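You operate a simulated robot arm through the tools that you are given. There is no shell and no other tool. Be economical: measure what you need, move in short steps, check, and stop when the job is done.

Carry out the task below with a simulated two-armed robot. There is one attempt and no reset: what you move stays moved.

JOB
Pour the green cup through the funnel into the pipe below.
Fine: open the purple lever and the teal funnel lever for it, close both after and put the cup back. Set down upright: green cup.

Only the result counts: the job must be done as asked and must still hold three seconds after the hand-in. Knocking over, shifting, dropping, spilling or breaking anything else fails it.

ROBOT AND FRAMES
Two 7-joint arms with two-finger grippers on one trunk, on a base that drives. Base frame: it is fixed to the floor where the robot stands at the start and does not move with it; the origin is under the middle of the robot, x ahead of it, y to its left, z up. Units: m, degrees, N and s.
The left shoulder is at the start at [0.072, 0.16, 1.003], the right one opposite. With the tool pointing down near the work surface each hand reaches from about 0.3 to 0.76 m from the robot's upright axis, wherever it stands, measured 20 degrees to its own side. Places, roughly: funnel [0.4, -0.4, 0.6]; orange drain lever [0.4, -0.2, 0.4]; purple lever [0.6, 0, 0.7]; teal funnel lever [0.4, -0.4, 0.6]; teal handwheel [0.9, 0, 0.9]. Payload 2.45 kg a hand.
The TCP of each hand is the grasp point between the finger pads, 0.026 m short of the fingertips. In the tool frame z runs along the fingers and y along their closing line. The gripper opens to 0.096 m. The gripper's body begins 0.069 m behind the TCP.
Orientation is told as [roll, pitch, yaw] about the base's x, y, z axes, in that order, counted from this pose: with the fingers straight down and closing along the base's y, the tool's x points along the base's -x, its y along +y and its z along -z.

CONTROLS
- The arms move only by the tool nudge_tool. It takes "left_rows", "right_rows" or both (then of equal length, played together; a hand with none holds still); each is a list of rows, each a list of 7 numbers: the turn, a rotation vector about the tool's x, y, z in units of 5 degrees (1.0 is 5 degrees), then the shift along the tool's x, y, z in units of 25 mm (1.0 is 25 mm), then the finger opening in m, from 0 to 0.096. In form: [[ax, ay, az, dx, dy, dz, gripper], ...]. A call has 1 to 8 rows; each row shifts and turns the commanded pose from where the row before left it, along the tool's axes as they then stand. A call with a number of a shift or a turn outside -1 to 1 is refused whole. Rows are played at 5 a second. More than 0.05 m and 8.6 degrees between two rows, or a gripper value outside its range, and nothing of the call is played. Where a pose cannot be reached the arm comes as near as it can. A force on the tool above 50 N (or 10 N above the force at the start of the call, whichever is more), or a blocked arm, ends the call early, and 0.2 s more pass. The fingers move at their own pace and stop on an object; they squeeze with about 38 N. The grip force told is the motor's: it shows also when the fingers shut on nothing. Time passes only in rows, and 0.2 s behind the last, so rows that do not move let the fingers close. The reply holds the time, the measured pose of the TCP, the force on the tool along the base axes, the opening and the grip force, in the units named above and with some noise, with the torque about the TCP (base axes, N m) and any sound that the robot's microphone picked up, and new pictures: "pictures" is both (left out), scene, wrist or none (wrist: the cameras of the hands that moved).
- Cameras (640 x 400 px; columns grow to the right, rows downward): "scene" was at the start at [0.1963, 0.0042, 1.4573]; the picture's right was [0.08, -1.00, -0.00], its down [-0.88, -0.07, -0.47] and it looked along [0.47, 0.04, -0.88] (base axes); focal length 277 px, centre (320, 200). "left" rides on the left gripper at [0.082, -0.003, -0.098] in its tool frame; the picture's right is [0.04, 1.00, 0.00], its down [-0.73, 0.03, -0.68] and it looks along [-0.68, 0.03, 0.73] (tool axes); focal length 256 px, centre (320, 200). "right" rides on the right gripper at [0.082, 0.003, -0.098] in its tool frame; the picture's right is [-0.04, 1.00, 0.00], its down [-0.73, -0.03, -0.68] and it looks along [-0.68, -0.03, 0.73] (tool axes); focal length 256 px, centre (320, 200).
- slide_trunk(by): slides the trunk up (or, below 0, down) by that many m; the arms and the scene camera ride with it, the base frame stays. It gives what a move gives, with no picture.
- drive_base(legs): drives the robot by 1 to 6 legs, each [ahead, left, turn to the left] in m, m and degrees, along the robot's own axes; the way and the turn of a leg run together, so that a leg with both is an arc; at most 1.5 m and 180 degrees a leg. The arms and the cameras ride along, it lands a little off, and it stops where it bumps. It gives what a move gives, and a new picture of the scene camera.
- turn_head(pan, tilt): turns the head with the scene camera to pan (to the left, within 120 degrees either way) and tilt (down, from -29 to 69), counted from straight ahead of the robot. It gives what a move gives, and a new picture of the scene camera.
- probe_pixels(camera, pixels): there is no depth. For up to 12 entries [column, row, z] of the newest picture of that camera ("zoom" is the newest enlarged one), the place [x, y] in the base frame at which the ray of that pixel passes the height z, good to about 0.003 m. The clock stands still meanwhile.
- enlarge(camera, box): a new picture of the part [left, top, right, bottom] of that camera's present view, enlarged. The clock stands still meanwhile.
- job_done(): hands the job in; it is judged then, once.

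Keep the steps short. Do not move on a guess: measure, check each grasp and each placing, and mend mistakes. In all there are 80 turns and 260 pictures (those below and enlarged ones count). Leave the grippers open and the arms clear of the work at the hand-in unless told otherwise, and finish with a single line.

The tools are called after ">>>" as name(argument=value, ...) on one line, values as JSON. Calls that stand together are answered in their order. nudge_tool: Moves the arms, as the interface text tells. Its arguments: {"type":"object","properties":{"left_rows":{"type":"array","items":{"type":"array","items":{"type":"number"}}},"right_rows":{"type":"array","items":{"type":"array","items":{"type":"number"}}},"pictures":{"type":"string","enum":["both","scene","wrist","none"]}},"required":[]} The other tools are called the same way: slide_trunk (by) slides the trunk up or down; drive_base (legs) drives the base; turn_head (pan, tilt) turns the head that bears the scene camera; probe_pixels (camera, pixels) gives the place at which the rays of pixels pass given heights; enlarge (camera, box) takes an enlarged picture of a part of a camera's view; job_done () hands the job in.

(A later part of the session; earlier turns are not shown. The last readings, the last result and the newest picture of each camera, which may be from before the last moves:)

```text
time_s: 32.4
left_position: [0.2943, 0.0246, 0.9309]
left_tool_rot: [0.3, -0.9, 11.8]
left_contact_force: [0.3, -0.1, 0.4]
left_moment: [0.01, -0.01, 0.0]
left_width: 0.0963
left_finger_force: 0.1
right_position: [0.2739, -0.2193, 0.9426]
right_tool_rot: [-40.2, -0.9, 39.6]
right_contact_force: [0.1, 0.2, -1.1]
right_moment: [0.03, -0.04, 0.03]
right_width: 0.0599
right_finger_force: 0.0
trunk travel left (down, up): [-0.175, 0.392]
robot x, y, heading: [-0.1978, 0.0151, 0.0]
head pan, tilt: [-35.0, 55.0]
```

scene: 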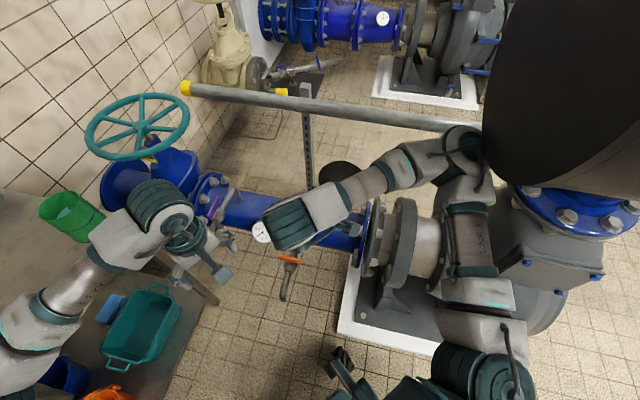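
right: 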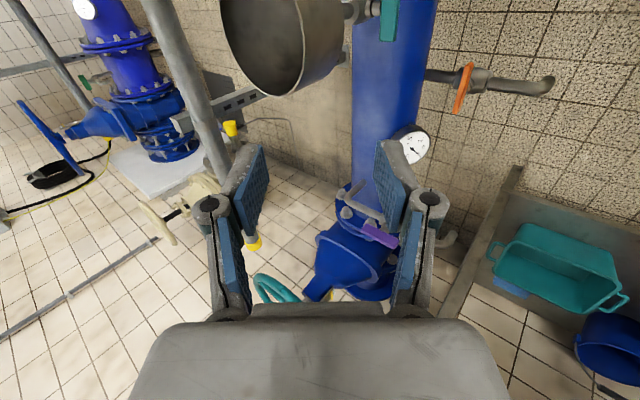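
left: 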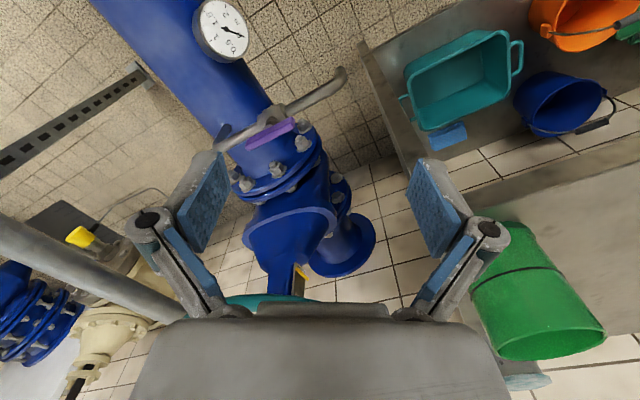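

The right elbow is close to the big black vessel on the right and got blocked. I'll turn the base 25° right so the arm works straight ahead and the elbow moves away from the vessel.

>>> drive_base(legs=[[0, 0, -25]])

```text
time_s: 34.0
left_position: [0.2526, -0.1826, 0.9291]
left_tool_rot: [0.2, -0.8, -13.2]
left_contact_force: [-0.1, -0.2, -0.1]
left_moment: [0.01, -0.01, 0.01]
left_width: 0.0961
left_finger_force: 0.1
right_position: [0.1313, -0.3955, 0.9457]
right_tool_rot: [-40.0, -0.8, 14.6]
right_contact_force: [-0.9, 0.1, -1.3]
right_moment: [0.05, 0.02, 0.04]
right_width: 0.06
right_finger_force: 0.3
trunk travel left (down, up): [-0.175, 0.392]
robot x, y, heading: [-0.2024, 0.0117, -25.0]
head pan, tilt: [-35.0, 55.0]
```

scene: 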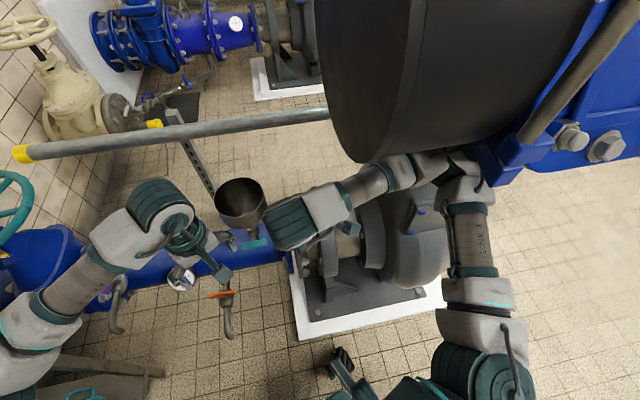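

The funnel and teal lever are visible now at about (250,243). Zooming in to measure them.

>>> enlarge(camera="scene", box=[190, 160, 310, 280])

>>> enlarge(camera="right", box=[160, 0, 640, 260])

```text
3.33 times, centred on (250, 220) of scene
```

zoom: 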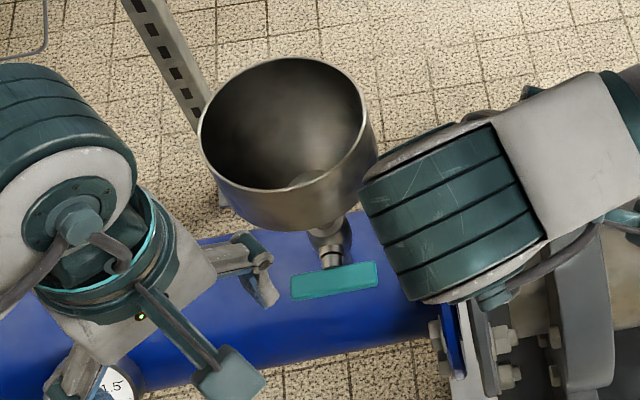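

```text
1.33 times, centred on (400, 130) of right
```

zoom: 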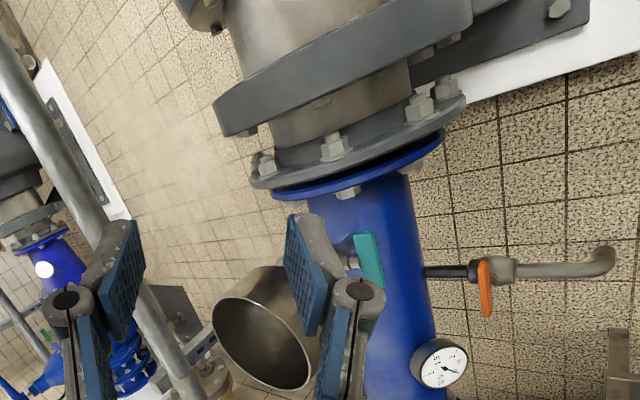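

>>> probe_pixels(camera="scene", pixels=[[267.1, 241.9, 0.5], [267.1, 241.9, 0.6], [241.3, 246.4, 0.5], [241.3, 246.4, 0.6], [254.5, 244.3, 0.5], [254.5, 244.3, 0.6], [239, 198, 0.65], [239, 198, 0.75]])

>>> probe_pixels(camera="right", pixels=[[433.8, 154.8, 0.5], [433.8, 154.8, 0.6], [439, 194.7, 0.5], [439, 194.7, 0.6], [436.8, 174.4, 0.5], [436.8, 174.4, 0.6], [353, 277, 0.65], [353, 277, 0.75]])

```text
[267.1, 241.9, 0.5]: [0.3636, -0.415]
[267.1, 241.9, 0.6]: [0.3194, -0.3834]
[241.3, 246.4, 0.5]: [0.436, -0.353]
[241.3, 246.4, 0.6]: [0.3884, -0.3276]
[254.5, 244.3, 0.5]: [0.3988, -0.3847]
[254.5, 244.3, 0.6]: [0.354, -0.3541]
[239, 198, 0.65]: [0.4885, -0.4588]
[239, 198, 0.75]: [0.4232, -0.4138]
```

```text
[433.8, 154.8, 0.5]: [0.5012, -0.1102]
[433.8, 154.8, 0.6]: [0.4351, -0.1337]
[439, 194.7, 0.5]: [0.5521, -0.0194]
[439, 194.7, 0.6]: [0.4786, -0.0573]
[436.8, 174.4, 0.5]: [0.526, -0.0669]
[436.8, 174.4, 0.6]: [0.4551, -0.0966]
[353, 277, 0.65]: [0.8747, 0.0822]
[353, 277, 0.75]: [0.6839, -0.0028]
```

The plain right picture predates the drive, so I'll probe the newest enlarged picture instead.

>>> probe_pixels(camera="zoom", pixels=[[365, 233, 0.5], [365, 233, 0.6], [372, 286, 0.5], [372, 286, 0.6], [369, 259, 0.5], [369, 259, 0.6], [268, 325, 0.65], [268, 325, 0.75]])

```text
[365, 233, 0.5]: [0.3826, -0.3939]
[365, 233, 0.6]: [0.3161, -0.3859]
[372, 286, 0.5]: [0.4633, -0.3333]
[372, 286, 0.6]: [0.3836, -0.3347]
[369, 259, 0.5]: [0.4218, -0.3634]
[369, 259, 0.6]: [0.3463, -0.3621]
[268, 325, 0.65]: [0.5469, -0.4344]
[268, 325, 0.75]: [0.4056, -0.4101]
```

Teal lever centre is about (0.364,-0.361,0.576), running along ~38°, level. I'll move the left hand out to the left and correct the right hand's yaw at the same time.

>>> nudge_tool(left_rows=[[0, 0, 0, 0, 1, 0, 0.096], [0, 0, 0, 0, 1, 0, 0.096], [0, 0, 0, 0, 1, 0, 0.096], [0, 0, 0, 0, 1, 0, 0.096], [0, 0, 0, 0, 1, 0, 0.096], [0, 0, 0, 0, 1, 0, 0.096], [0, 0, 0, 0, 1, 0, 0.096], [0, 0, 0, 0, 1, 0, 0.096]], right_rows=[[0, -0.628, -0.748, 0, 0, 0, 0.06], [0, -0.628, -0.748, 0, 0, 0, 0.06], [0, -0.628, -0.748, 0, 0, 0, 0.06], [0, -0.628, -0.748, 0, 0, 0, 0.06], [0, -0.628, -0.748, 0, 0, 0, 0.06], [1, 0, 0, 0, 0, 0, 0.06], [1, 0, 0, 0, 0, 0, 0.06], [1, 0, 0, 0, 0, 0, 0.06]], pictures="none")

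>>> nudge_tool(right_rows=[[1, 0, 0, -1, 0, 0, 0.06], [1, 0, 0, -1, 0, 0, 0.06], [1, 0, 0, -1, 0, 0, 0.06], [1, 0, 0, -1, 0, 0, 0.06], [1, 0, 0, -1, 0, 0, 0.06], [1, 0, 0, -1, 0, 0, 0.06], [1, 0, 0, -1, 0, 0, 0.06], [0, 0, 0, 0, 0, 0, 0.06]])

```text
time_s: 35.9
left_position: [0.2982, 0.0214, 0.9294]
left_tool_rot: [-0.3, -0.9, -13.3]
left_contact_force: [0.6, -0.2, 0.5]
left_moment: [0.0, 0.0, 0.0]
left_width: 0.096
left_finger_force: 0.1
right_position: [0.1305, -0.3868, 0.9485]
right_tool_rot: [-56.1, -0.6, 39.0]
right_contact_force: [-0.2, -0.7, 0.6]
right_moment: [0.01, 0.02, -0.01]
right_width: 0.0599
right_finger_force: 0.0
trunk travel left (down, up): [-0.175, 0.392]
robot x, y, heading: [-0.1965, 0.0164, -25.1]
head pan, tilt: [-35.0, 55.0]
```

```text
time_s: 37.2
left_position: [0.303, -0.1191, 0.9509]
left_tool_rot: [-3.7, -4.1, -20.7]
left_contact_force: [-3.4, -2.4, 2.3]
left_moment: [0.22, -0.25, 0.06]
left_width: 0.096
left_finger_force: 0.1
right_position: [0.2042, -0.3847, 0.9156]
right_tool_rot: [-72.4, 4.1, 32.1]
right_contact_force: [-2.7, -1.2, -2.9]
right_moment: [-0.12, -0.15, 0.15]
right_width: 0.0601
right_finger_force: 0.0
trunk travel left (down, up): [-0.175, 0.392]
robot x, y, heading: [-0.1637, -0.0125, -31.7]
head pan, tilt: [-35.0, 55.0]
stopped in row 6 (left hand): the arm was blocked; the commanded pose is now the measured one
```

scene: 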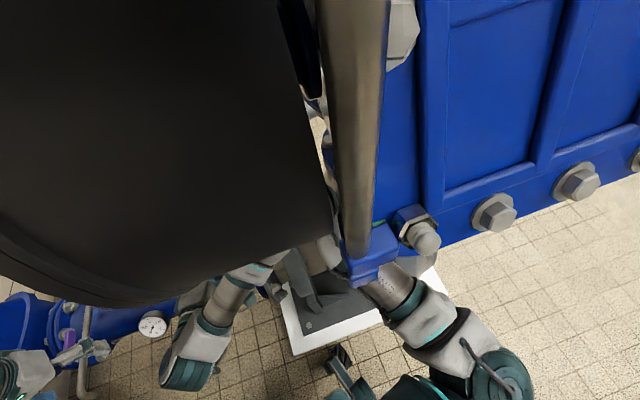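
right: 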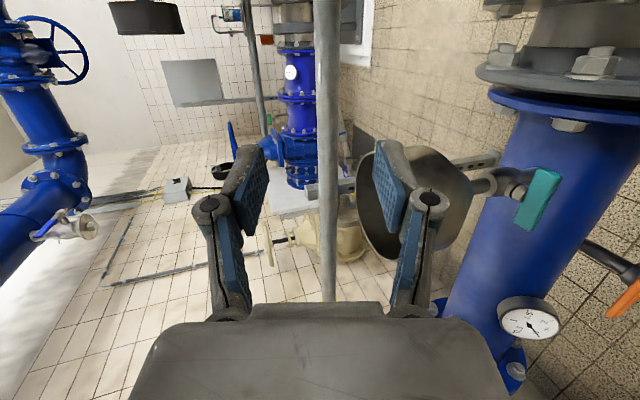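

The right elbow has pushed against the vessel and shoved the base. I'll undo that last motion right away and check.

>>> nudge_tool(right_rows=[[-1, 0, 0, 1, 0, 0, 0.06], [-1, 0, 0, 1, 0, 0, 0.06], [-1, 0, 0, 1, 0, 0, 0.06], [-1, 0, 0, 1, 0, 0, 0.06]])

```text
time_s: 37.6
left_position: [0.4468, 0.0047, 0.8671]
left_tool_rot: [-16.5, -0.3, -22.5]
left_contact_force: [0.6, 6.2, 1.7]
left_moment: [-0.39, 0.01, 0.05]
left_width: 0.0956
left_finger_force: 0.1
right_position: [0.3264, -0.2567, 0.8911]
right_tool_rot: [-74.0, 15.8, 27.4]
right_contact_force: [6.5, 2.8, 2.2]
right_moment: [0.15, 0.21, -0.63]
right_width: 0.0601
right_finger_force: 0.0
trunk travel left (down, up): [-0.175, 0.392]
robot x, y, heading: [-0.1341, -0.0225, -34.5]
head pan, tilt: [-35.0, 55.0]
stopped in row 1 (left hand): the arm was blocked; the commanded pose is now the measured one
```

scene: 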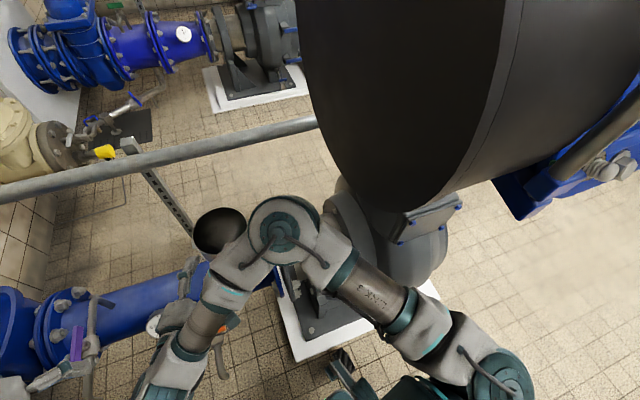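
right: 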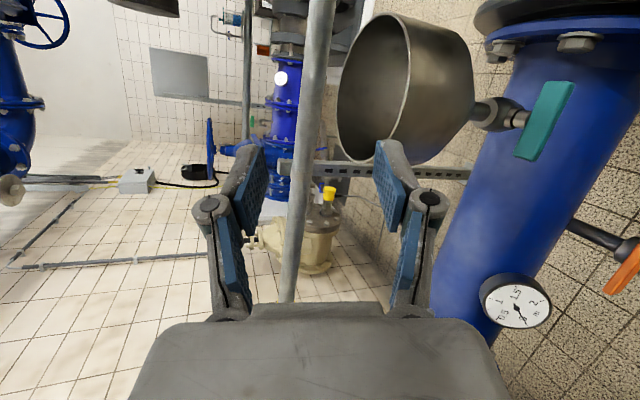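

The elbow has come free and the robot is swaying. I'll hold still to let it settle.

>>> nudge_tool(left_rows=[[0, 0, 0, 0, 0, 0, 0.096], [0, 0, 0, 0, 0, 0, 0.096], [0, 0, 0, 0, 0, 0, 0.096], [0, 0, 0, 0, 0, 0, 0.096]], right_rows=[[0, 0, 0, 0, 0, 0, 0.06], [0, 0, 0, 0, 0, 0, 0.06], [0, 0, 0, 0, 0, 0, 0.06], [0, 0, 0, 0, 0, 0, 0.06]])

```text
time_s: 38.1
left_position: [0.3611, -0.018, 0.9143]
left_tool_rot: [-5.9, -7.8, -24.0]
left_contact_force: [-1.7, -3.4, 2.2]
left_moment: [0.29, -0.14, 0.08]
left_width: 0.0962
left_finger_force: 0.0
right_position: [0.2603, -0.2807, 0.9001]
right_tool_rot: [-75.7, 8.1, 33.0]
right_contact_force: [-1.7, 2.6, 0.9]
right_moment: [-0.01, 0.01, 0.08]
right_width: 0.0601
right_finger_force: 0.0
trunk travel left (down, up): [-0.175, 0.392]
robot x, y, heading: [-0.1364, -0.0214, -31.2]
head pan, tilt: [-35.0, 55.0]
stopped in row 2 (left hand): the arm was blocked; the commanded pose is now the measured one
```

scene: 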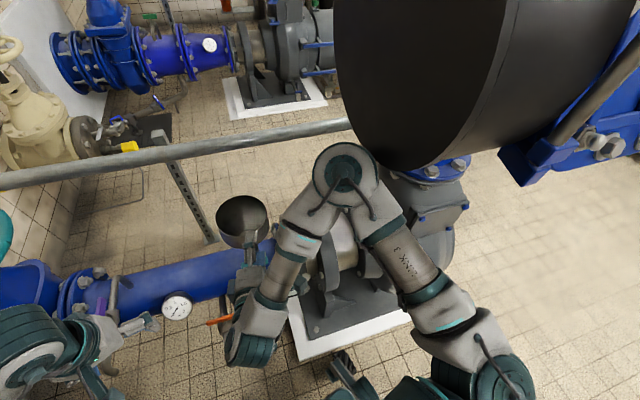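
right: 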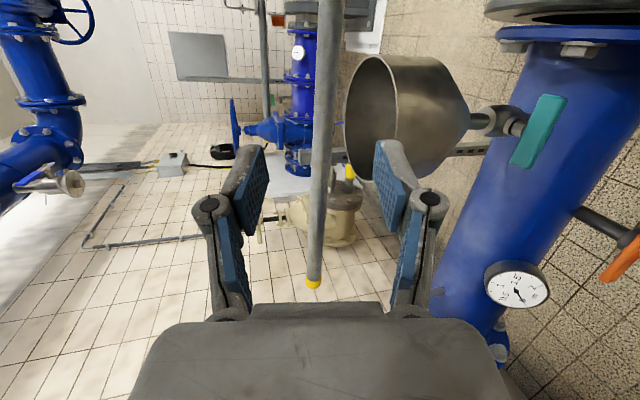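
left: 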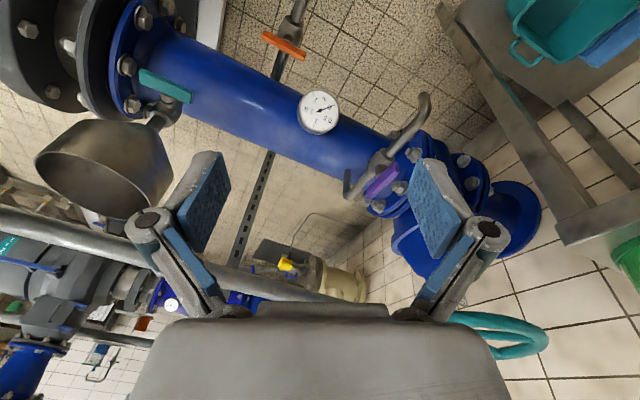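

Still settling; I'll hold again.

>>> nudge_tool(right_rows=[[0, 0, 0, 0, 0, 0, 0.06], [0, 0, 0, 0, 0, 0, 0.06], [0, 0, 0, 0, 0, 0, 0.06], [0, 0, 0, 0, 0, 0, 0.06], [0, 0, 0, 0, 0, 0, 0.06], [0, 0, 0, 0, 0, 0, 0.06]], pictures="scene")

```text
time_s: 38.5
left_position: [0.4271, -0.0059, 0.9173]
left_tool_rot: [-3.2, -6.4, -16.9]
left_contact_force: [2.4, 2.1, 1.5]
left_moment: [-0.2, 0.19, -0.03]
left_width: 0.096
left_finger_force: 0.0
right_position: [0.3217, -0.317, 0.8993]
right_tool_rot: [-71.8, 5.8, 34.0]
right_contact_force: [1.8, 0.9, 2.1]
right_moment: [0.12, 0.16, -0.27]
right_width: 0.0599
right_finger_force: 0.1
trunk travel left (down, up): [-0.175, 0.392]
robot x, y, heading: [-0.1021, -0.0288, -27.6]
head pan, tilt: [-35.0, 55.0]
stopped in row 1 (left hand): the arm was blocked; the commanded pose is now the measured one
```

scene: 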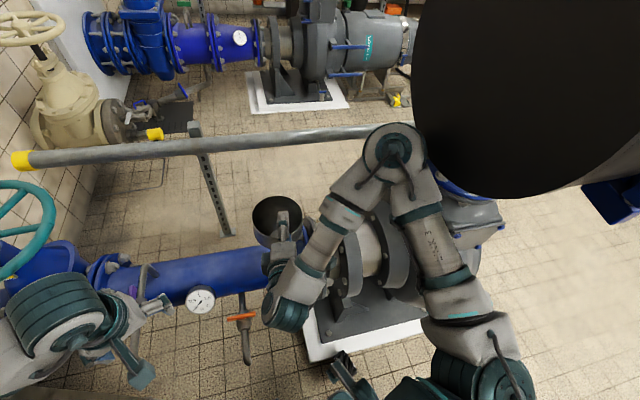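

>>> nudge_tool(right_rows=[[0, 0, 0, 0, 0, 0, 0.06], [0, 0, 0, 0, 0, 0, 0.06], [0, 0, 0, 0, 0, 0, 0.06], [0, 0, 0, 0, 0, 0, 0.06], [0, 0, 0, 0, 0, 0, 0.06], [0, 0, 0, 0, 0, 0, 0.06], [0, 0, 0, 0, 0, 0, 0.06], [0, 0, 0, 0, 0, 0, 0.06]], pictures="scene")

```text
time_s: 38.8
left_position: [0.398, -0.0331, 0.9259]
left_tool_rot: [-0.7, -8.6, -20.1]
left_contact_force: [-1.4, 5.6, 0.5]
left_moment: [-0.45, -0.16, -0.07]
left_width: 0.096
left_finger_force: 0.1
right_position: [0.3108, -0.333, 0.8801]
right_tool_rot: [-71.4, 1.3, 36.0]
right_contact_force: [1.7, 1.3, 2.5]
right_moment: [0.2, 0.09, -0.1]
right_width: 0.0599
right_finger_force: 0.0
trunk travel left (down, up): [-0.175, 0.392]
robot x, y, heading: [-0.1006, -0.0229, -26.4]
head pan, tilt: [-35.0, 55.0]
stopped in row 1 (left hand): the arm was blocked; the commanded pose is now the measured one
```

scene: 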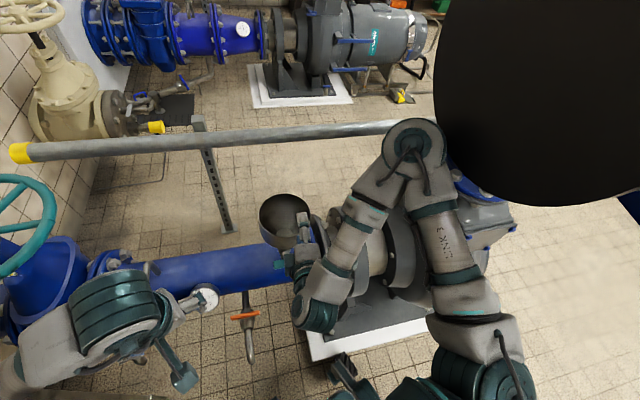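

The sway keeps ending the calls, so I'll let time pass with a small head turn.

>>> turn_head(pan=-30, tilt=50)

```text
time_s: 39.4
left_position: [0.4045, -0.029, 0.9281]
left_tool_rot: [-0.5, -8.9, -22.0]
left_contact_force: [-0.1, 0.9, 0.3]
left_moment: [-0.02, -0.03, -0.01]
left_width: 0.096
left_finger_force: 0.0
right_position: [0.3165, -0.3427, 0.8862]
right_tool_rot: [-73.2, -0.3, 34.1]
right_contact_force: [-0.5, -0.1, -0.7]
right_moment: [0.0, 0.0, -0.02]
right_width: 0.0604
right_finger_force: 0.1
trunk travel left (down, up): [-0.175, 0.392]
robot x, y, heading: [-0.0998, -0.0208, -27.2]
head pan, tilt: [-30.0, 50.0]
```

scene: 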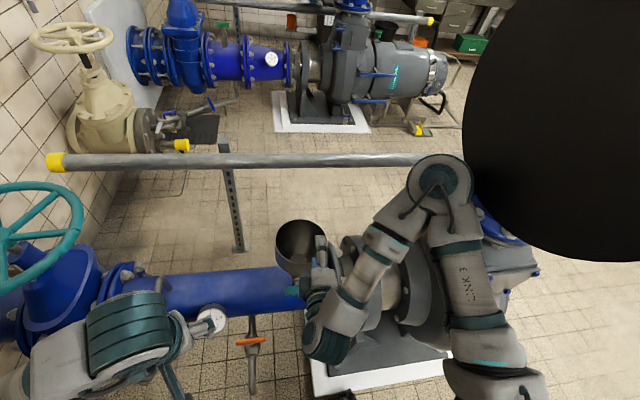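

It has settled upright, and nothing else looks moved. To pull the elbow and hand away from the vessel without folding the arm, I'll drive straight back 0.1 m.

>>> drive_base(legs=[[-0.1, 0, 0]])

>>> slide_trunk(by=-0.1)

>>> turn_head(pan=-25, tilt=50)

```text
time_s: 40.1
left_position: [0.4057, -0.022, 0.9737]
left_tool_rot: [7.0, -8.9, -13.3]
left_contact_force: [4.2, 4.7, -0.1]
left_moment: [-0.46, 0.33, -0.03]
left_width: 0.0962
left_finger_force: 0.0
right_position: [0.3499, -0.3958, 0.8755]
right_tool_rot: [-77.2, -12.0, 27.9]
right_contact_force: [1.5, -0.5, 0.9]
right_moment: [0.09, 0.13, -0.16]
right_width: 0.06
right_finger_force: 0.1
trunk travel left (down, up): [-0.175, 0.392]
robot x, y, heading: [-0.0705, -0.0014, -23.9]
head pan, tilt: [-30.0, 50.0]
stopped in leg 1: the robot was blocked; the commanded pose is now the measured one
```

scene: 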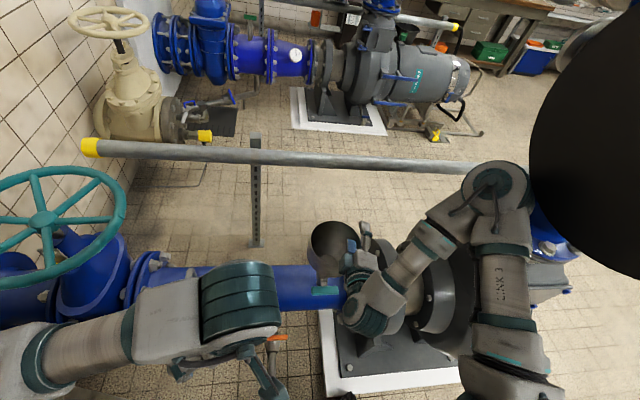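

```text
time_s: 40.4
left_position: [0.4296, -0.0364, 1.0033]
left_tool_rot: [11.8, -8.3, -8.6]
left_contact_force: [-1.7, -0.2, 0.3]
left_moment: [-0.06, -0.12, -0.02]
left_width: 0.096
left_finger_force: 0.0
right_position: [0.4187, -0.419, 0.9196]
right_tool_rot: [-84.6, -26.5, 29.3]
right_contact_force: [-3.5, -1.1, -1.0]
right_moment: [-0.09, -0.09, 0.27]
right_width: 0.0602
right_finger_force: 0.1
trunk travel left (down, up): [-0.169, 0.398]
robot x, y, heading: [-0.0264, 0.0323, -25.4]
head pan, tilt: [-30.0, 50.0]
stopped: the arm was blocked; the commanded pose is now the measured one
```

```text
time_s: 41.1
left_position: [0.4428, -0.0247, 1.015]
left_tool_rot: [15.4, -17.0, -18.9]
left_contact_force: [3.2, -1.9, 0.1]
left_moment: [0.21, 0.29, 0.12]
left_width: 0.0963
left_finger_force: 0.0
right_position: [0.4085, -0.4153, 0.9305]
right_tool_rot: [-86.0, -30.2, 23.6]
right_contact_force: [4.6, 1.0, 1.2]
right_moment: [0.09, 0.08, -0.32]
right_width: 0.0601
right_finger_force: 0.1
trunk travel left (down, up): [-0.169, 0.398]
robot x, y, heading: [0.1096, 0.095, -29.2]
head pan, tilt: [-25.0, 50.0]
```

scene: 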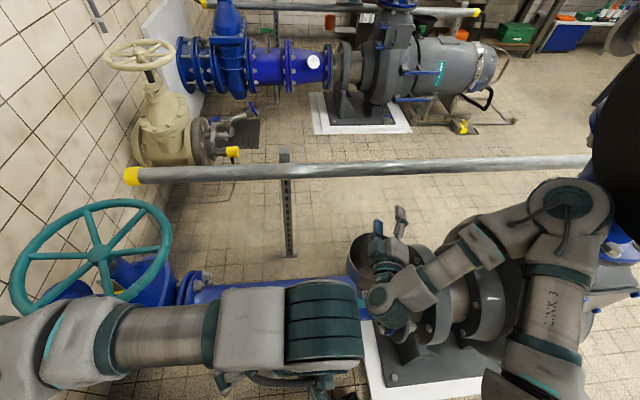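

The robot is still swaying and has shifted. Before commanding anything else, I'll check its state and look straight down at the base.

>>> turn_head(pan=-25, tilt=69)

```text
time_s: 41.9
left_position: [0.4013, -0.1202, 1.0093]
left_tool_rot: [20.1, -15.4, -12.4]
left_contact_force: [-0.7, -1.9, -1.3]
left_moment: [0.16, -0.12, -0.03]
left_width: 0.0959
left_finger_force: 0.1
right_position: [0.3995, -0.4917, 0.8683]
right_tool_rot: [-77.0, -25.9, 30.3]
right_contact_force: [-4.4, -2.9, 0.2]
right_moment: [0.05, -0.06, 0.4]
right_width: 0.0601
right_finger_force: 0.1
trunk travel left (down, up): [-0.169, 0.398]
robot x, y, heading: [0.0562, 0.0234, -19.8]
head pan, tilt: [-25.0, 68.8]
```

scene: 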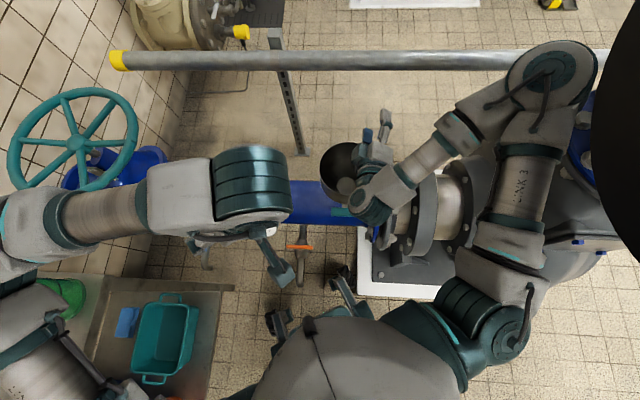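

>>> turn_head(pan=-10, tilt=60)

```text
time_s: 42.7
left_position: [0.4315, -0.0125, 0.9947]
left_tool_rot: [11.6, -14.0, -1.7]
left_contact_force: [4.3, -1.1, -4.1]
left_moment: [0.1, 0.31, 0.12]
left_width: 0.0959
left_finger_force: 0.0
right_position: [0.4253, -0.3709, 0.9468]
right_tool_rot: [-81.4, -24.6, 37.1]
right_contact_force: [4.3, -2.2, 4.0]
right_moment: [0.28, 0.25, -0.23]
right_width: 0.0599
right_finger_force: 0.0
trunk travel left (down, up): [-0.169, 0.398]
robot x, y, heading: [-0.0264, -0.0102, -20.4]
head pan, tilt: [-10.0, 60.0]
```

scene: 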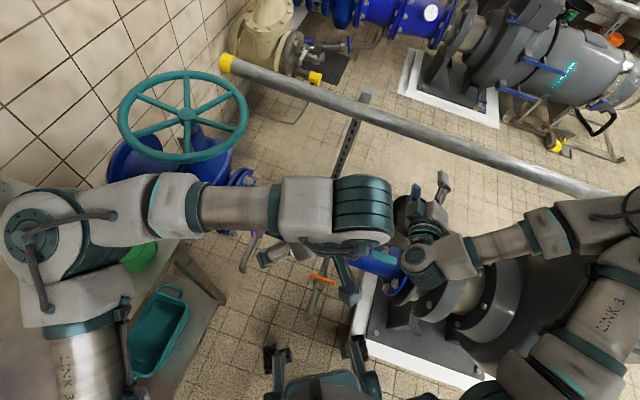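

>>> turn_head(pan=-35, tilt=60)

>>> turn_head(pan=-40, tilt=50)

```text
time_s: 43.6
left_position: [0.4142, 0.0101, 1.0129]
left_tool_rot: [11.0, -17.1, 0.1]
left_contact_force: [0.7, -0.6, 0.0]
left_moment: [0.12, 0.05, 0.01]
left_width: 0.0961
left_finger_force: 0.1
right_position: [0.4186, -0.3522, 0.9688]
right_tool_rot: [-83.8, -26.3, 39.0]
right_contact_force: [-1.3, -0.7, -1.4]
right_moment: [-0.08, -0.12, 0.15]
right_width: 0.0602
right_finger_force: 0.0
trunk travel left (down, up): [-0.169, 0.398]
robot x, y, heading: [-0.0043, -0.0063, -19.7]
head pan, tilt: [-35.0, 60.0]
```

scene: 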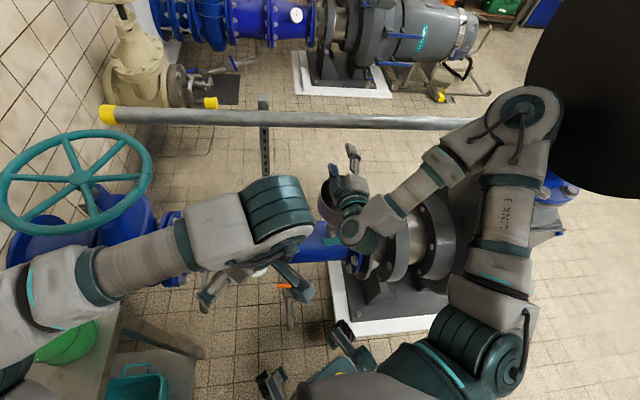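

```text
time_s: 44.3
left_position: [0.4147, 0.01, 1.0124]
left_tool_rot: [10.9, -17.1, -0.1]
left_contact_force: [-0.7, -0.5, 0.5]
left_moment: [0.11, 0.01, 0.03]
left_width: 0.0962
left_finger_force: 0.2
right_position: [0.4185, -0.3507, 0.9662]
right_tool_rot: [-83.7, -26.3, 39.0]
right_contact_force: [-2.5, -1.2, -3.6]
right_moment: [-0.22, -0.26, 0.24]
right_width: 0.0601
right_finger_force: 0.0
trunk travel left (down, up): [-0.169, 0.398]
robot x, y, heading: [-0.0016, -0.0064, -20.0]
head pan, tilt: [-40.0, 50.0]
```

scene: 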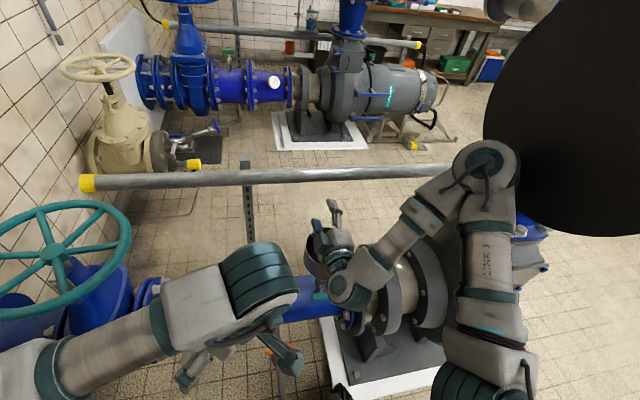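

Settled at (0,-0.006), heading -20°. I'll zoom in on the right elbow and vessel edge, and on the right hand near the funnel, before retreating.

>>> enlarge(camera="scene", box=[420, 100, 580, 400])

>>> enlarge(camera="scene", box=[280, 180, 440, 340])

>>> probe_pixels(camera="scene", pixels=[[485, 165, 1.0], [485, 165, 1.2], [560, 235, 1.0], [560, 235, 1.2], [200, 400, 0.9], [320, 200, 0.0]])

```text
1.33 times, centred on (500, 250) of scene
```

zoom: 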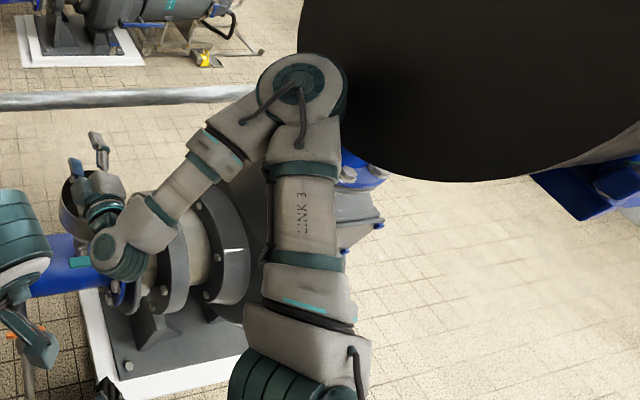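

```text
2.50 times, centred on (360, 260) of scene
```

zoom: 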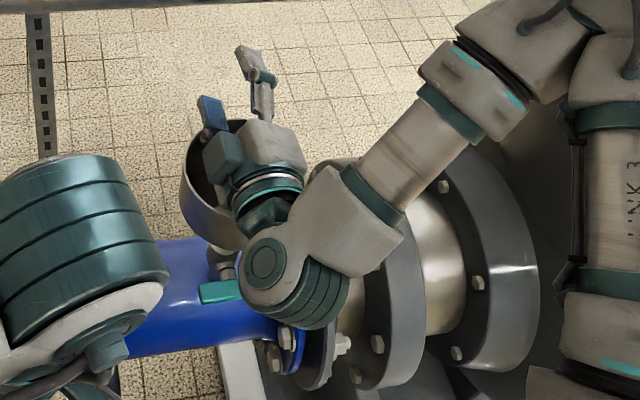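

```text
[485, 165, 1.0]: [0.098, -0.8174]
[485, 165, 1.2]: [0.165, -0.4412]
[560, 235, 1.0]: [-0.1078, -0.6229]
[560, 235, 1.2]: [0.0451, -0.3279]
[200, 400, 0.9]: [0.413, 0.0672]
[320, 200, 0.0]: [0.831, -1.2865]
```

The vessel is at the robot's right side (y < -0.45), so the robot should stand farther left and face the pipe squarely. I'll drive back-left first, then turn right.

>>> drive_base(legs=[[-0.08, 0.08, 0]])

```text
time_s: 45.0
left_position: [0.4451, -0.2353, 0.9875]
left_tool_rot: [27.6, -24.3, 7.1]
left_contact_force: [-4.8, 4.5, -3.3]
left_moment: [-0.17, -0.53, -0.39]
left_width: 0.0959
left_finger_force: 0.1
right_position: [0.5366, -0.5401, 0.9034]
right_tool_rot: [-70.1, -48.9, 40.3]
right_contact_force: [-5.0, -9.5, -4.9]
right_moment: [-0.12, -0.48, 0.88]
right_width: 0.0601
right_finger_force: 0.2
trunk travel left (down, up): [-0.169, 0.398]
robot x, y, heading: [0.0925, -0.0307, -9.6]
head pan, tilt: [-40.0, 50.0]
stopped in leg 1: the robot was blocked; the commanded pose is now the measured one
```

scene: 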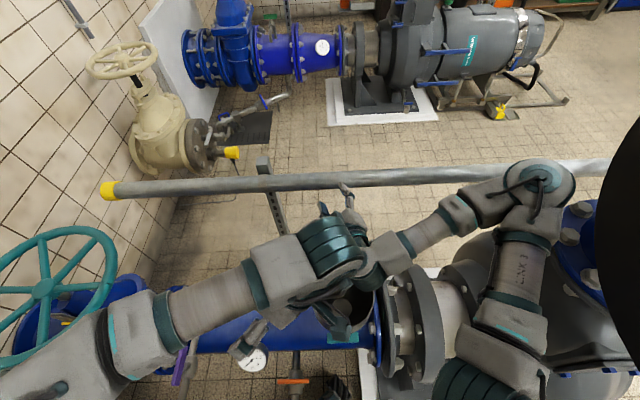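

Driving tips the robot: a wheel is probably against the pump's white plinth on the right. I'll let it settle and look down at the base and plinth.

>>> turn_head(pan=-60, tilt=69)

>>> turn_head(pan=-20, tilt=69)

```text
time_s: 45.9
left_position: [0.4478, -0.0669, 1.0006]
left_tool_rot: [18.0, -22.0, 10.7]
left_contact_force: [3.7, 4.5, -1.1]
left_moment: [-0.31, 0.34, 0.01]
left_width: 0.0958
left_finger_force: 0.1
right_position: [0.5391, -0.3668, 0.9693]
right_tool_rot: [-77.5, -42.8, 47.7]
right_contact_force: [2.3, 6.8, -1.9]
right_moment: [-0.18, -0.02, -0.58]
right_width: 0.0602
right_finger_force: 0.2
trunk travel left (down, up): [-0.169, 0.398]
robot x, y, heading: [0.0773, -0.0079, -9.9]
head pan, tilt: [-60.0, 68.8]
```

scene: 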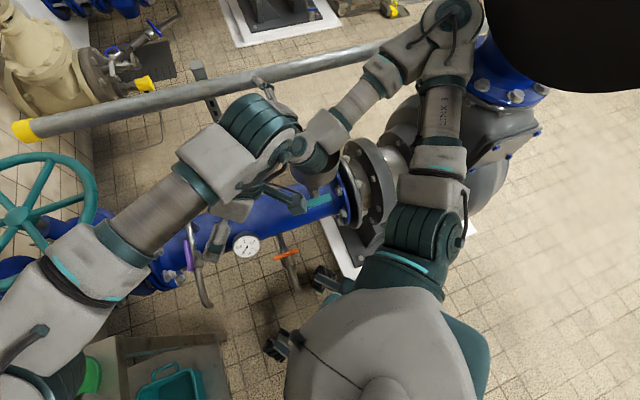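

```text
time_s: 46.9
left_position: [0.4437, -0.1373, 1.0056]
left_tool_rot: [21.6, -23.9, 9.9]
left_contact_force: [-1.1, 0.8, 0.0]
left_moment: [-0.11, -0.02, -0.05]
left_width: 0.096
left_finger_force: 0.1
right_position: [0.5362, -0.4417, 0.951]
right_tool_rot: [-76.2, -45.8, 47.1]
right_contact_force: [-0.5, -0.3, 1.1]
right_moment: [0.01, 0.1, 0.07]
right_width: 0.0603
right_finger_force: 0.0
trunk travel left (down, up): [-0.169, 0.398]
robot x, y, heading: [0.0915, -0.0241, -9.1]
head pan, tilt: [-20.0, 68.8]
```

scene: 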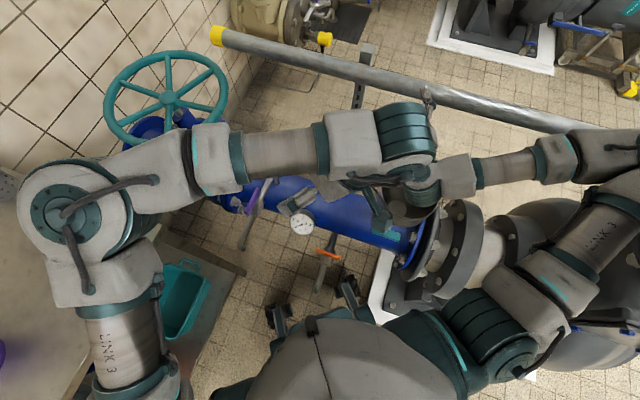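

I'll work out the scene camera's position from two rays to see whether the body is upright.

>>> probe_pixels(camera="scene", pixels=[[100, 50, 0.3], [100, 50, 0.8], [540, 350, 0.3], [540, 350, 0.8], [255, 193, 0.655], [410, 238, 0.58], [320, 200, 0], [320, 200, 0.7]])

```text
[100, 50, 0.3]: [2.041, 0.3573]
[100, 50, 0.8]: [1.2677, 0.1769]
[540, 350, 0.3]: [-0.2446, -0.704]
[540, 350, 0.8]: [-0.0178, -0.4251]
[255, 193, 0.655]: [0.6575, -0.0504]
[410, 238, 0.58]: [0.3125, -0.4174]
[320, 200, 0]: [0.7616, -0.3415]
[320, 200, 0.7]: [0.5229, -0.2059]
```

The camera height and look direction match an upright robot, so the base has only slid. I need to know where the vessel and my right elbow really are, so I'll look right.

>>> turn_head(pan=-85, tilt=35)

```text
time_s: 48.3
left_position: [0.4593, -0.076, 1.01]
left_tool_rot: [19.7, -23.4, 11.0]
left_contact_force: [-0.4, 0.0, 1.5]
left_moment: [-0.01, 0.14, 0.01]
left_width: 0.0959
left_finger_force: 0.0
right_position: [0.548, -0.4002, 0.955]
right_tool_rot: [-80.2, -41.4, 49.3]
right_contact_force: [1.1, 1.6, 0.9]
right_moment: [0.03, 0.02, -0.14]
right_width: 0.0601
right_finger_force: 0.1
trunk travel left (down, up): [-0.169, 0.398]
robot x, y, heading: [0.0966, -0.0086, -9.2]
head pan, tilt: [-85.0, 35.0]
```

scene: 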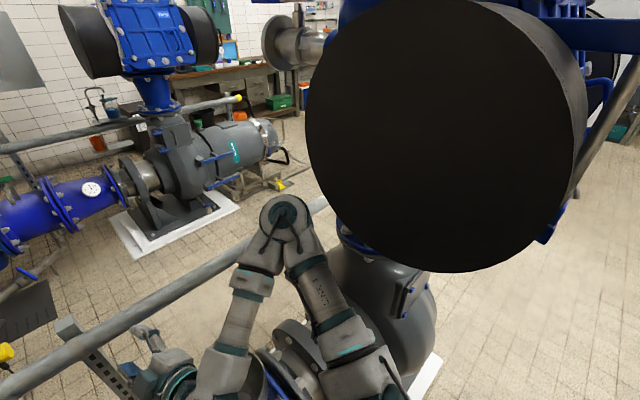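

Now it's clear: the black thing is a big disc to my right-rear, and the right elbow is just in front of its edge. Driving backward hits it, while driving left is free. I'll drive left 0.2 m.

>>> drive_base(legs=[[0, 0.2, 0]])

```text
time_s: 49.9
left_position: [0.487, 0.0697, 1.003]
left_tool_rot: [22.4, -23.8, 10.5]
left_contact_force: [0.3, 1.6, -0.9]
left_moment: [-0.07, -0.02, -0.04]
left_width: 0.096
left_finger_force: 0.1
right_position: [0.5792, -0.2552, 0.9336]
right_tool_rot: [-77.8, -42.9, 47.7]
right_contact_force: [0.5, 0.8, -1.5]
right_moment: [-0.05, -0.1, -0.07]
right_width: 0.0598
right_finger_force: 0.1
trunk travel left (down, up): [-0.169, 0.398]
robot x, y, heading: [0.1268, 0.1698, -8.5]
head pan, tilt: [-85.0, 35.0]
```

scene: 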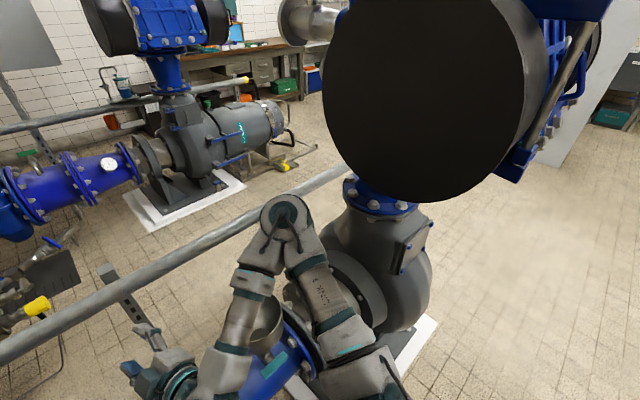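

That worked cleanly. Now back 0.22 m, away from everything.

>>> drive_base(legs=[[-0.22, 0.05, 0]])

```text
time_s: 51.6
left_position: [0.2725, 0.1806, 1.009]
left_tool_rot: [20.8, -23.9, 11.3]
left_contact_force: [-0.6, -0.8, 0.2]
left_moment: [-0.03, -0.04, -0.01]
left_width: 0.0962
left_finger_force: 0.0
right_position: [0.3696, -0.15, 0.9536]
right_tool_rot: [-80.4, -42.2, 48.9]
right_contact_force: [-0.8, -1.8, 0.6]
right_moment: [0.02, 0.04, 0.06]
right_width: 0.0602
right_finger_force: 0.0
trunk travel left (down, up): [-0.169, 0.398]
robot x, y, heading: [-0.0858, 0.2508, -8.1]
head pan, tilt: [-85.0, 35.0]
```

scene: 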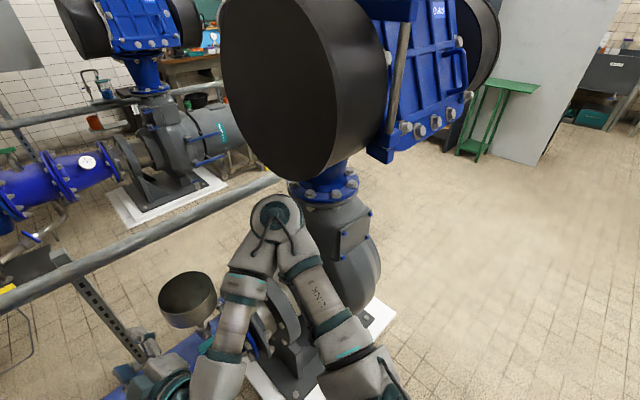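

Plenty of room now. I'll pull the right hand 0.1 m toward +y, then turn the base to face the pipe.

>>> nudge_tool(right_rows=[[0, 0, 0, -0.51, 0.67, -0.54, 0.06], [0, 0, 0, -0.51, 0.67, -0.54, 0.06], [0, 0, 0, -0.51, 0.67, -0.54, 0.06], [0, 0, 0, -0.51, 0.67, -0.54, 0.06]], pictures="none")

>>> drive_base(legs=[[0, 0, -36]])

>>> turn_head(pan=-10, tilt=50)

```text
time_s: 52.8
left_position: [0.2731, 0.2359, 1.013]
left_tool_rot: [18.0, -23.6, 12.7]
left_contact_force: [-0.1, -0.1, 0.3]
left_moment: [0.02, -0.01, 0.04]
left_width: 0.0959
left_finger_force: 0.2
right_position: [0.3847, 0.0036, 0.9612]
right_tool_rot: [-82.7, -40.5, 50.7]
right_contact_force: [-0.5, 0.8, -0.6]
right_moment: [-0.03, 0.0, -0.05]
right_width: 0.0599
right_finger_force: 0.0
right hand out of reach, approached as far as the arm can: row 1
trunk travel left (down, up): [-0.169, 0.398]
robot x, y, heading: [-0.082, 0.2609, -8.4]
head pan, tilt: [-85.0, 35.0]
stopped in row 4 (right hand): the arm was blocked; the commanded pose is now the measured one
```

```text
time_s: 54.9
left_position: [0.1807, 0.0162, 1.0143]
left_tool_rot: [18.7, -23.7, -24.0]
left_contact_force: [-0.3, -0.1, 0.0]
left_moment: [-0.03, -0.01, -0.01]
left_width: 0.0962
left_finger_force: 0.0
right_position: [0.1348, -0.2345, 0.9587]
right_tool_rot: [-82.2, -41.1, 14.0]
right_contact_force: [-0.4, -0.2, 1.1]
right_moment: [0.0, -0.01, -0.03]
right_width: 0.0603
right_finger_force: 0.1
trunk travel left (down, up): [-0.169, 0.398]
robot x, y, heading: [-0.0832, 0.2582, -44.7]
head pan, tilt: [-85.0, 35.0]
```

scene: 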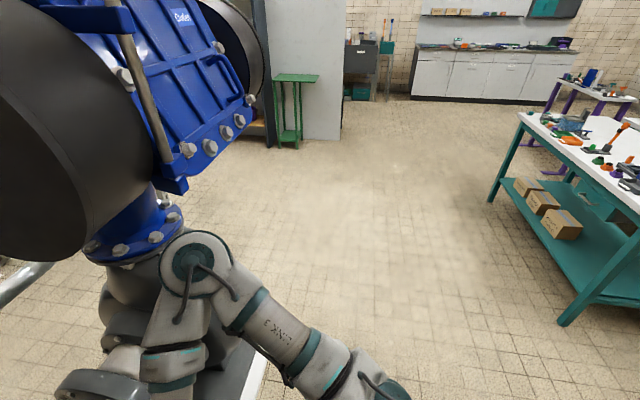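

```text
time_s: 56.4
left_position: [0.1706, 0.0126, 1.0165]
left_tool_rot: [19.1, -24.0, -24.1]
left_contact_force: [-1.8, -1.0, 0.2]
left_moment: [0.06, -0.07, 0.05]
left_width: 0.0959
left_finger_force: 0.1
right_position: [0.1232, -0.2415, 0.9583]
right_tool_rot: [-82.2, -41.4, 13.9]
right_contact_force: [-0.5, -0.7, -0.5]
right_moment: [-0.01, 0.01, 0.12]
right_width: 0.06
right_finger_force: 0.1
trunk travel left (down, up): [-0.169, 0.398]
robot x, y, heading: [-0.086, 0.256, -44.8]
head pan, tilt: [-10.0, 50.0]
```

scene: 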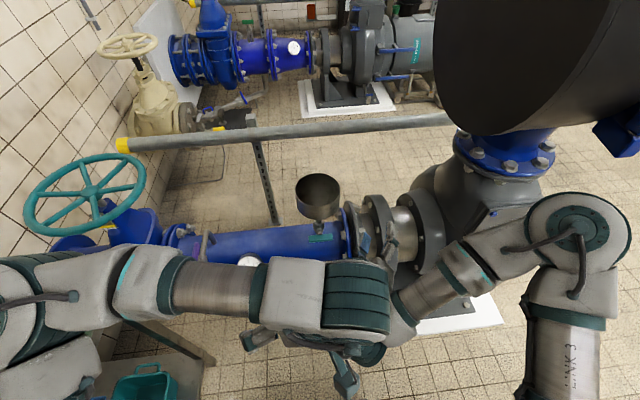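

Good stance: facing the pipe at (-0.086,0.256,-45°). I'll move the left hand out to robot-left, then straighten both tools (left down, right horizontal along the spindle).

>>> nudge_tool(left_rows=[[0, 0, 0, -0.33, 0.83, 0.44, 0.096], [0, 0, 0, -0.33, 0.83, 0.44, 0.096], [0, 0, 0, -0.33, 0.83, 0.44, 0.096], [0, 0, 0, -0.33, 0.83, 0.44, 0.096], [0, 0, 0, -0.33, 0.83, 0.44, 0.096], [0, 0, 0, -0.33, 0.83, 0.44, 0.096], [0, 0, 0, -0.33, 0.83, 0.44, 0.096], [0, 0, 0, -0.33, 0.83, 0.44, 0.096]], pictures="none")

>>> nudge_tool(left_rows=[[0.575, 0.5, 0.61, 0, 0, 0, 0.096], [0.575, 0.5, 0.61, 0, 0, 0, 0.096], [0.575, 0.5, 0.61, 0, 0, 0, 0.096], [0.575, 0.5, 0.61, 0, 0, 0, 0.096], [0.575, 0.5, 0.61, 0, 0, 0, 0.096], [0.575, 0.5, 0.61, 0, 0, 0, 0.096], [0.575, 0.5, 0.61, 0, 0, 0, 0.096], [0.575, 0.5, 0.61, 0, 0, 0, 0.096]], right_rows=[[-0.04, -0.47, -0.94, 0, 0, 0, 0.06], [-0.04, -0.47, -0.94, 0, 0, 0, 0.06], [-0.04, -0.47, -0.94, 0, 0, 0, 0.06], [-0.04, -0.47, -0.94, 0, 0, 0, 0.06], [-0.04, -0.47, -0.94, 0, 0, 0, 0.06], [-0.04, -0.47, -0.94, 0, 0, 0, 0.06], [-0.04, -0.47, -0.94, 0, 0, 0, 0.06], [-0.04, -0.47, -0.94, 0, 0, 0, 0.06]])

```text
time_s: 58.1
left_position: [0.3217, 0.1628, 1.0144]
left_tool_rot: [18.4, -23.9, -23.9]
left_contact_force: [-0.5, -1.3, -0.1]
left_moment: [0.02, -0.02, 0.01]
left_width: 0.0962
left_finger_force: 0.2
right_position: [0.1339, -0.2307, 0.961]
right_tool_rot: [-82.5, -40.9, 14.3]
right_contact_force: [-0.3, 0.2, 0.0]
right_moment: [-0.01, 0.01, -0.01]
right_width: 0.0599
right_finger_force: 0.0
trunk travel left (down, up): [-0.169, 0.398]
robot x, y, heading: [-0.086, 0.2557, -44.7]
head pan, tilt: [-10.0, 50.0]
```

```text
time_s: 60.0
left_position: [0.3307, 0.1722, 1.0114]
left_tool_rot: [-1.3, -0.2, -45.0]
left_contact_force: [0.5, 0.9, -0.1]
left_moment: [0.0, 0.0, 0.0]
left_width: 0.096
left_finger_force: 0.1
right_position: [0.1647, -0.2314, 0.9608]
right_tool_rot: [-90.3, -3.5, 36.9]
right_contact_force: [1.4, -0.2, 0.4]
right_moment: [-0.02, 0.0, -0.03]
right_width: 0.06
right_finger_force: 0.1
right hand out of reach, approached as far as the arm can: row 4, 5, 6, 7, 8
trunk travel left (down, up): [-0.169, 0.398]
robot x, y, heading: [-0.0828, 0.2594, -44.7]
head pan, tilt: [-10.0, 50.0]
```

scene: 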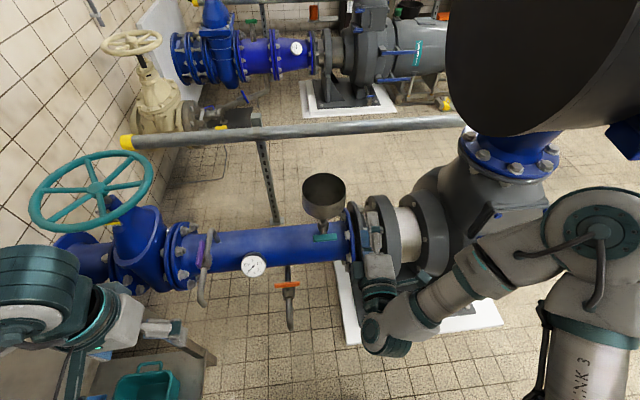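
right: 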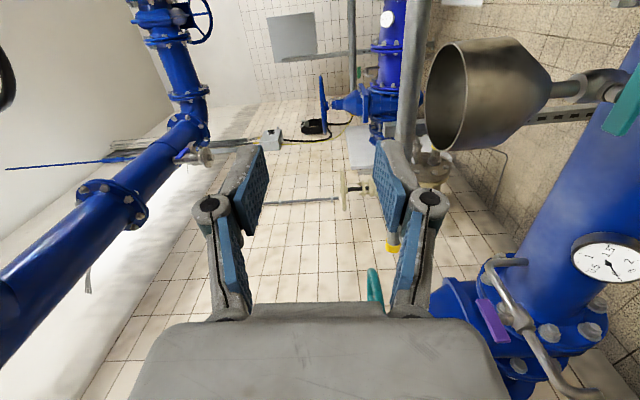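
left: 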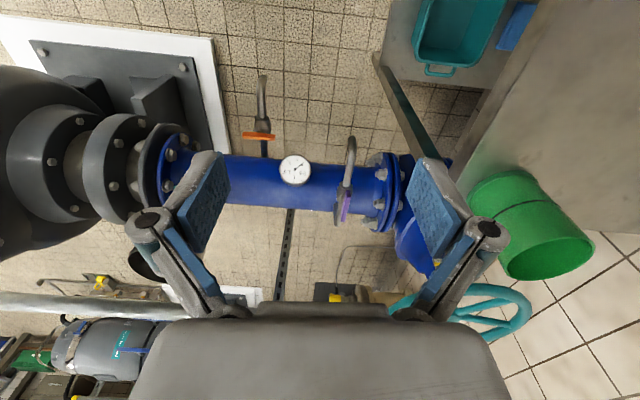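

Clear view. The right tool is now nearly along the spindle (roll -90, yaw 37). I'll move it to the pre-grasp point 0.14 m short of the lever, in two steps.

>>> nudge_tool(right_rows=[[0, 0, 0, -0.38, 1, 0.2, 0.06], [0, 0, 0, -0.38, 1, 0.2, 0.06], [0, 0, 0, -0.38, 1, 0.2, 0.06], [0, 0, 0, -0.38, 1, 0.2, 0.06], [0, 0, 0, -0.38, 1, 0.2, 0.06], [0, 0, 0, -0.38, 1, 0.2, 0.06], [0, 0, 0, -0.38, 1, 0.2, 0.06], [0, 0, 0, -0.38, 1, 0.2, 0.06]], pictures="both")

>>> enlarge(camera="scene", box=[260, 150, 400, 290])

```text
time_s: 61.8
left_position: [0.3331, 0.1726, 1.0111]
left_tool_rot: [-1.4, -0.2, -44.9]
left_contact_force: [0.6, 0.6, -0.1]
left_moment: [-0.01, 0.01, 0.01]
left_width: 0.0959
left_finger_force: 0.1
right_position: [0.2729, -0.1917, 0.779]
right_tool_rot: [-90.1, -3.5, 36.5]
right_contact_force: [1.0, 0.1, 0.4]
right_moment: [0.02, -0.01, -0.03]
right_width: 0.0601
right_finger_force: 0.1
right hand out of reach, approached as far as the arm can: row 3, 4, 5, 6, 7, 8
trunk travel left (down, up): [-0.169, 0.398]
robot x, y, heading: [-0.0831, 0.2593, -44.6]
head pan, tilt: [-10.0, 50.0]
```

scene: 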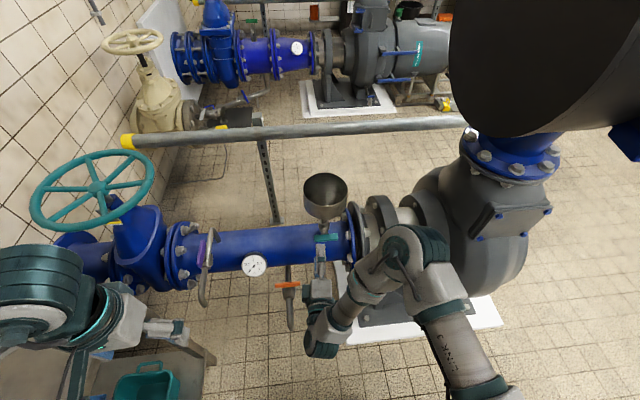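
right: 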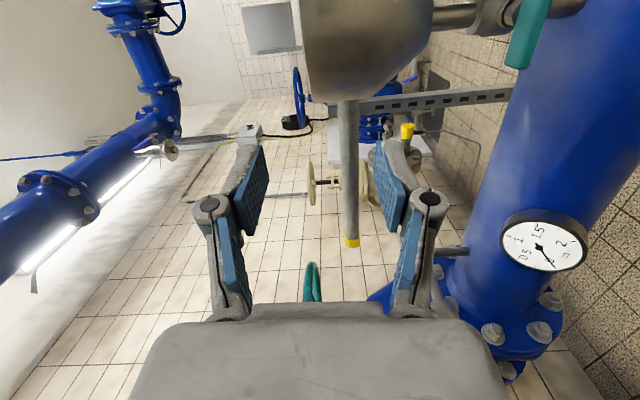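

```text
2.86 times, centred on (330, 220) of scene
```

zoom: 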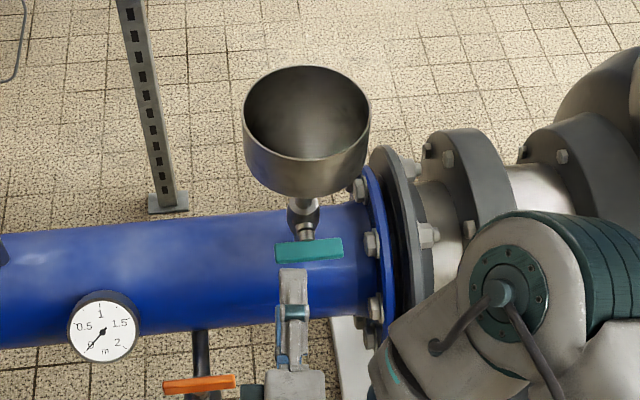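

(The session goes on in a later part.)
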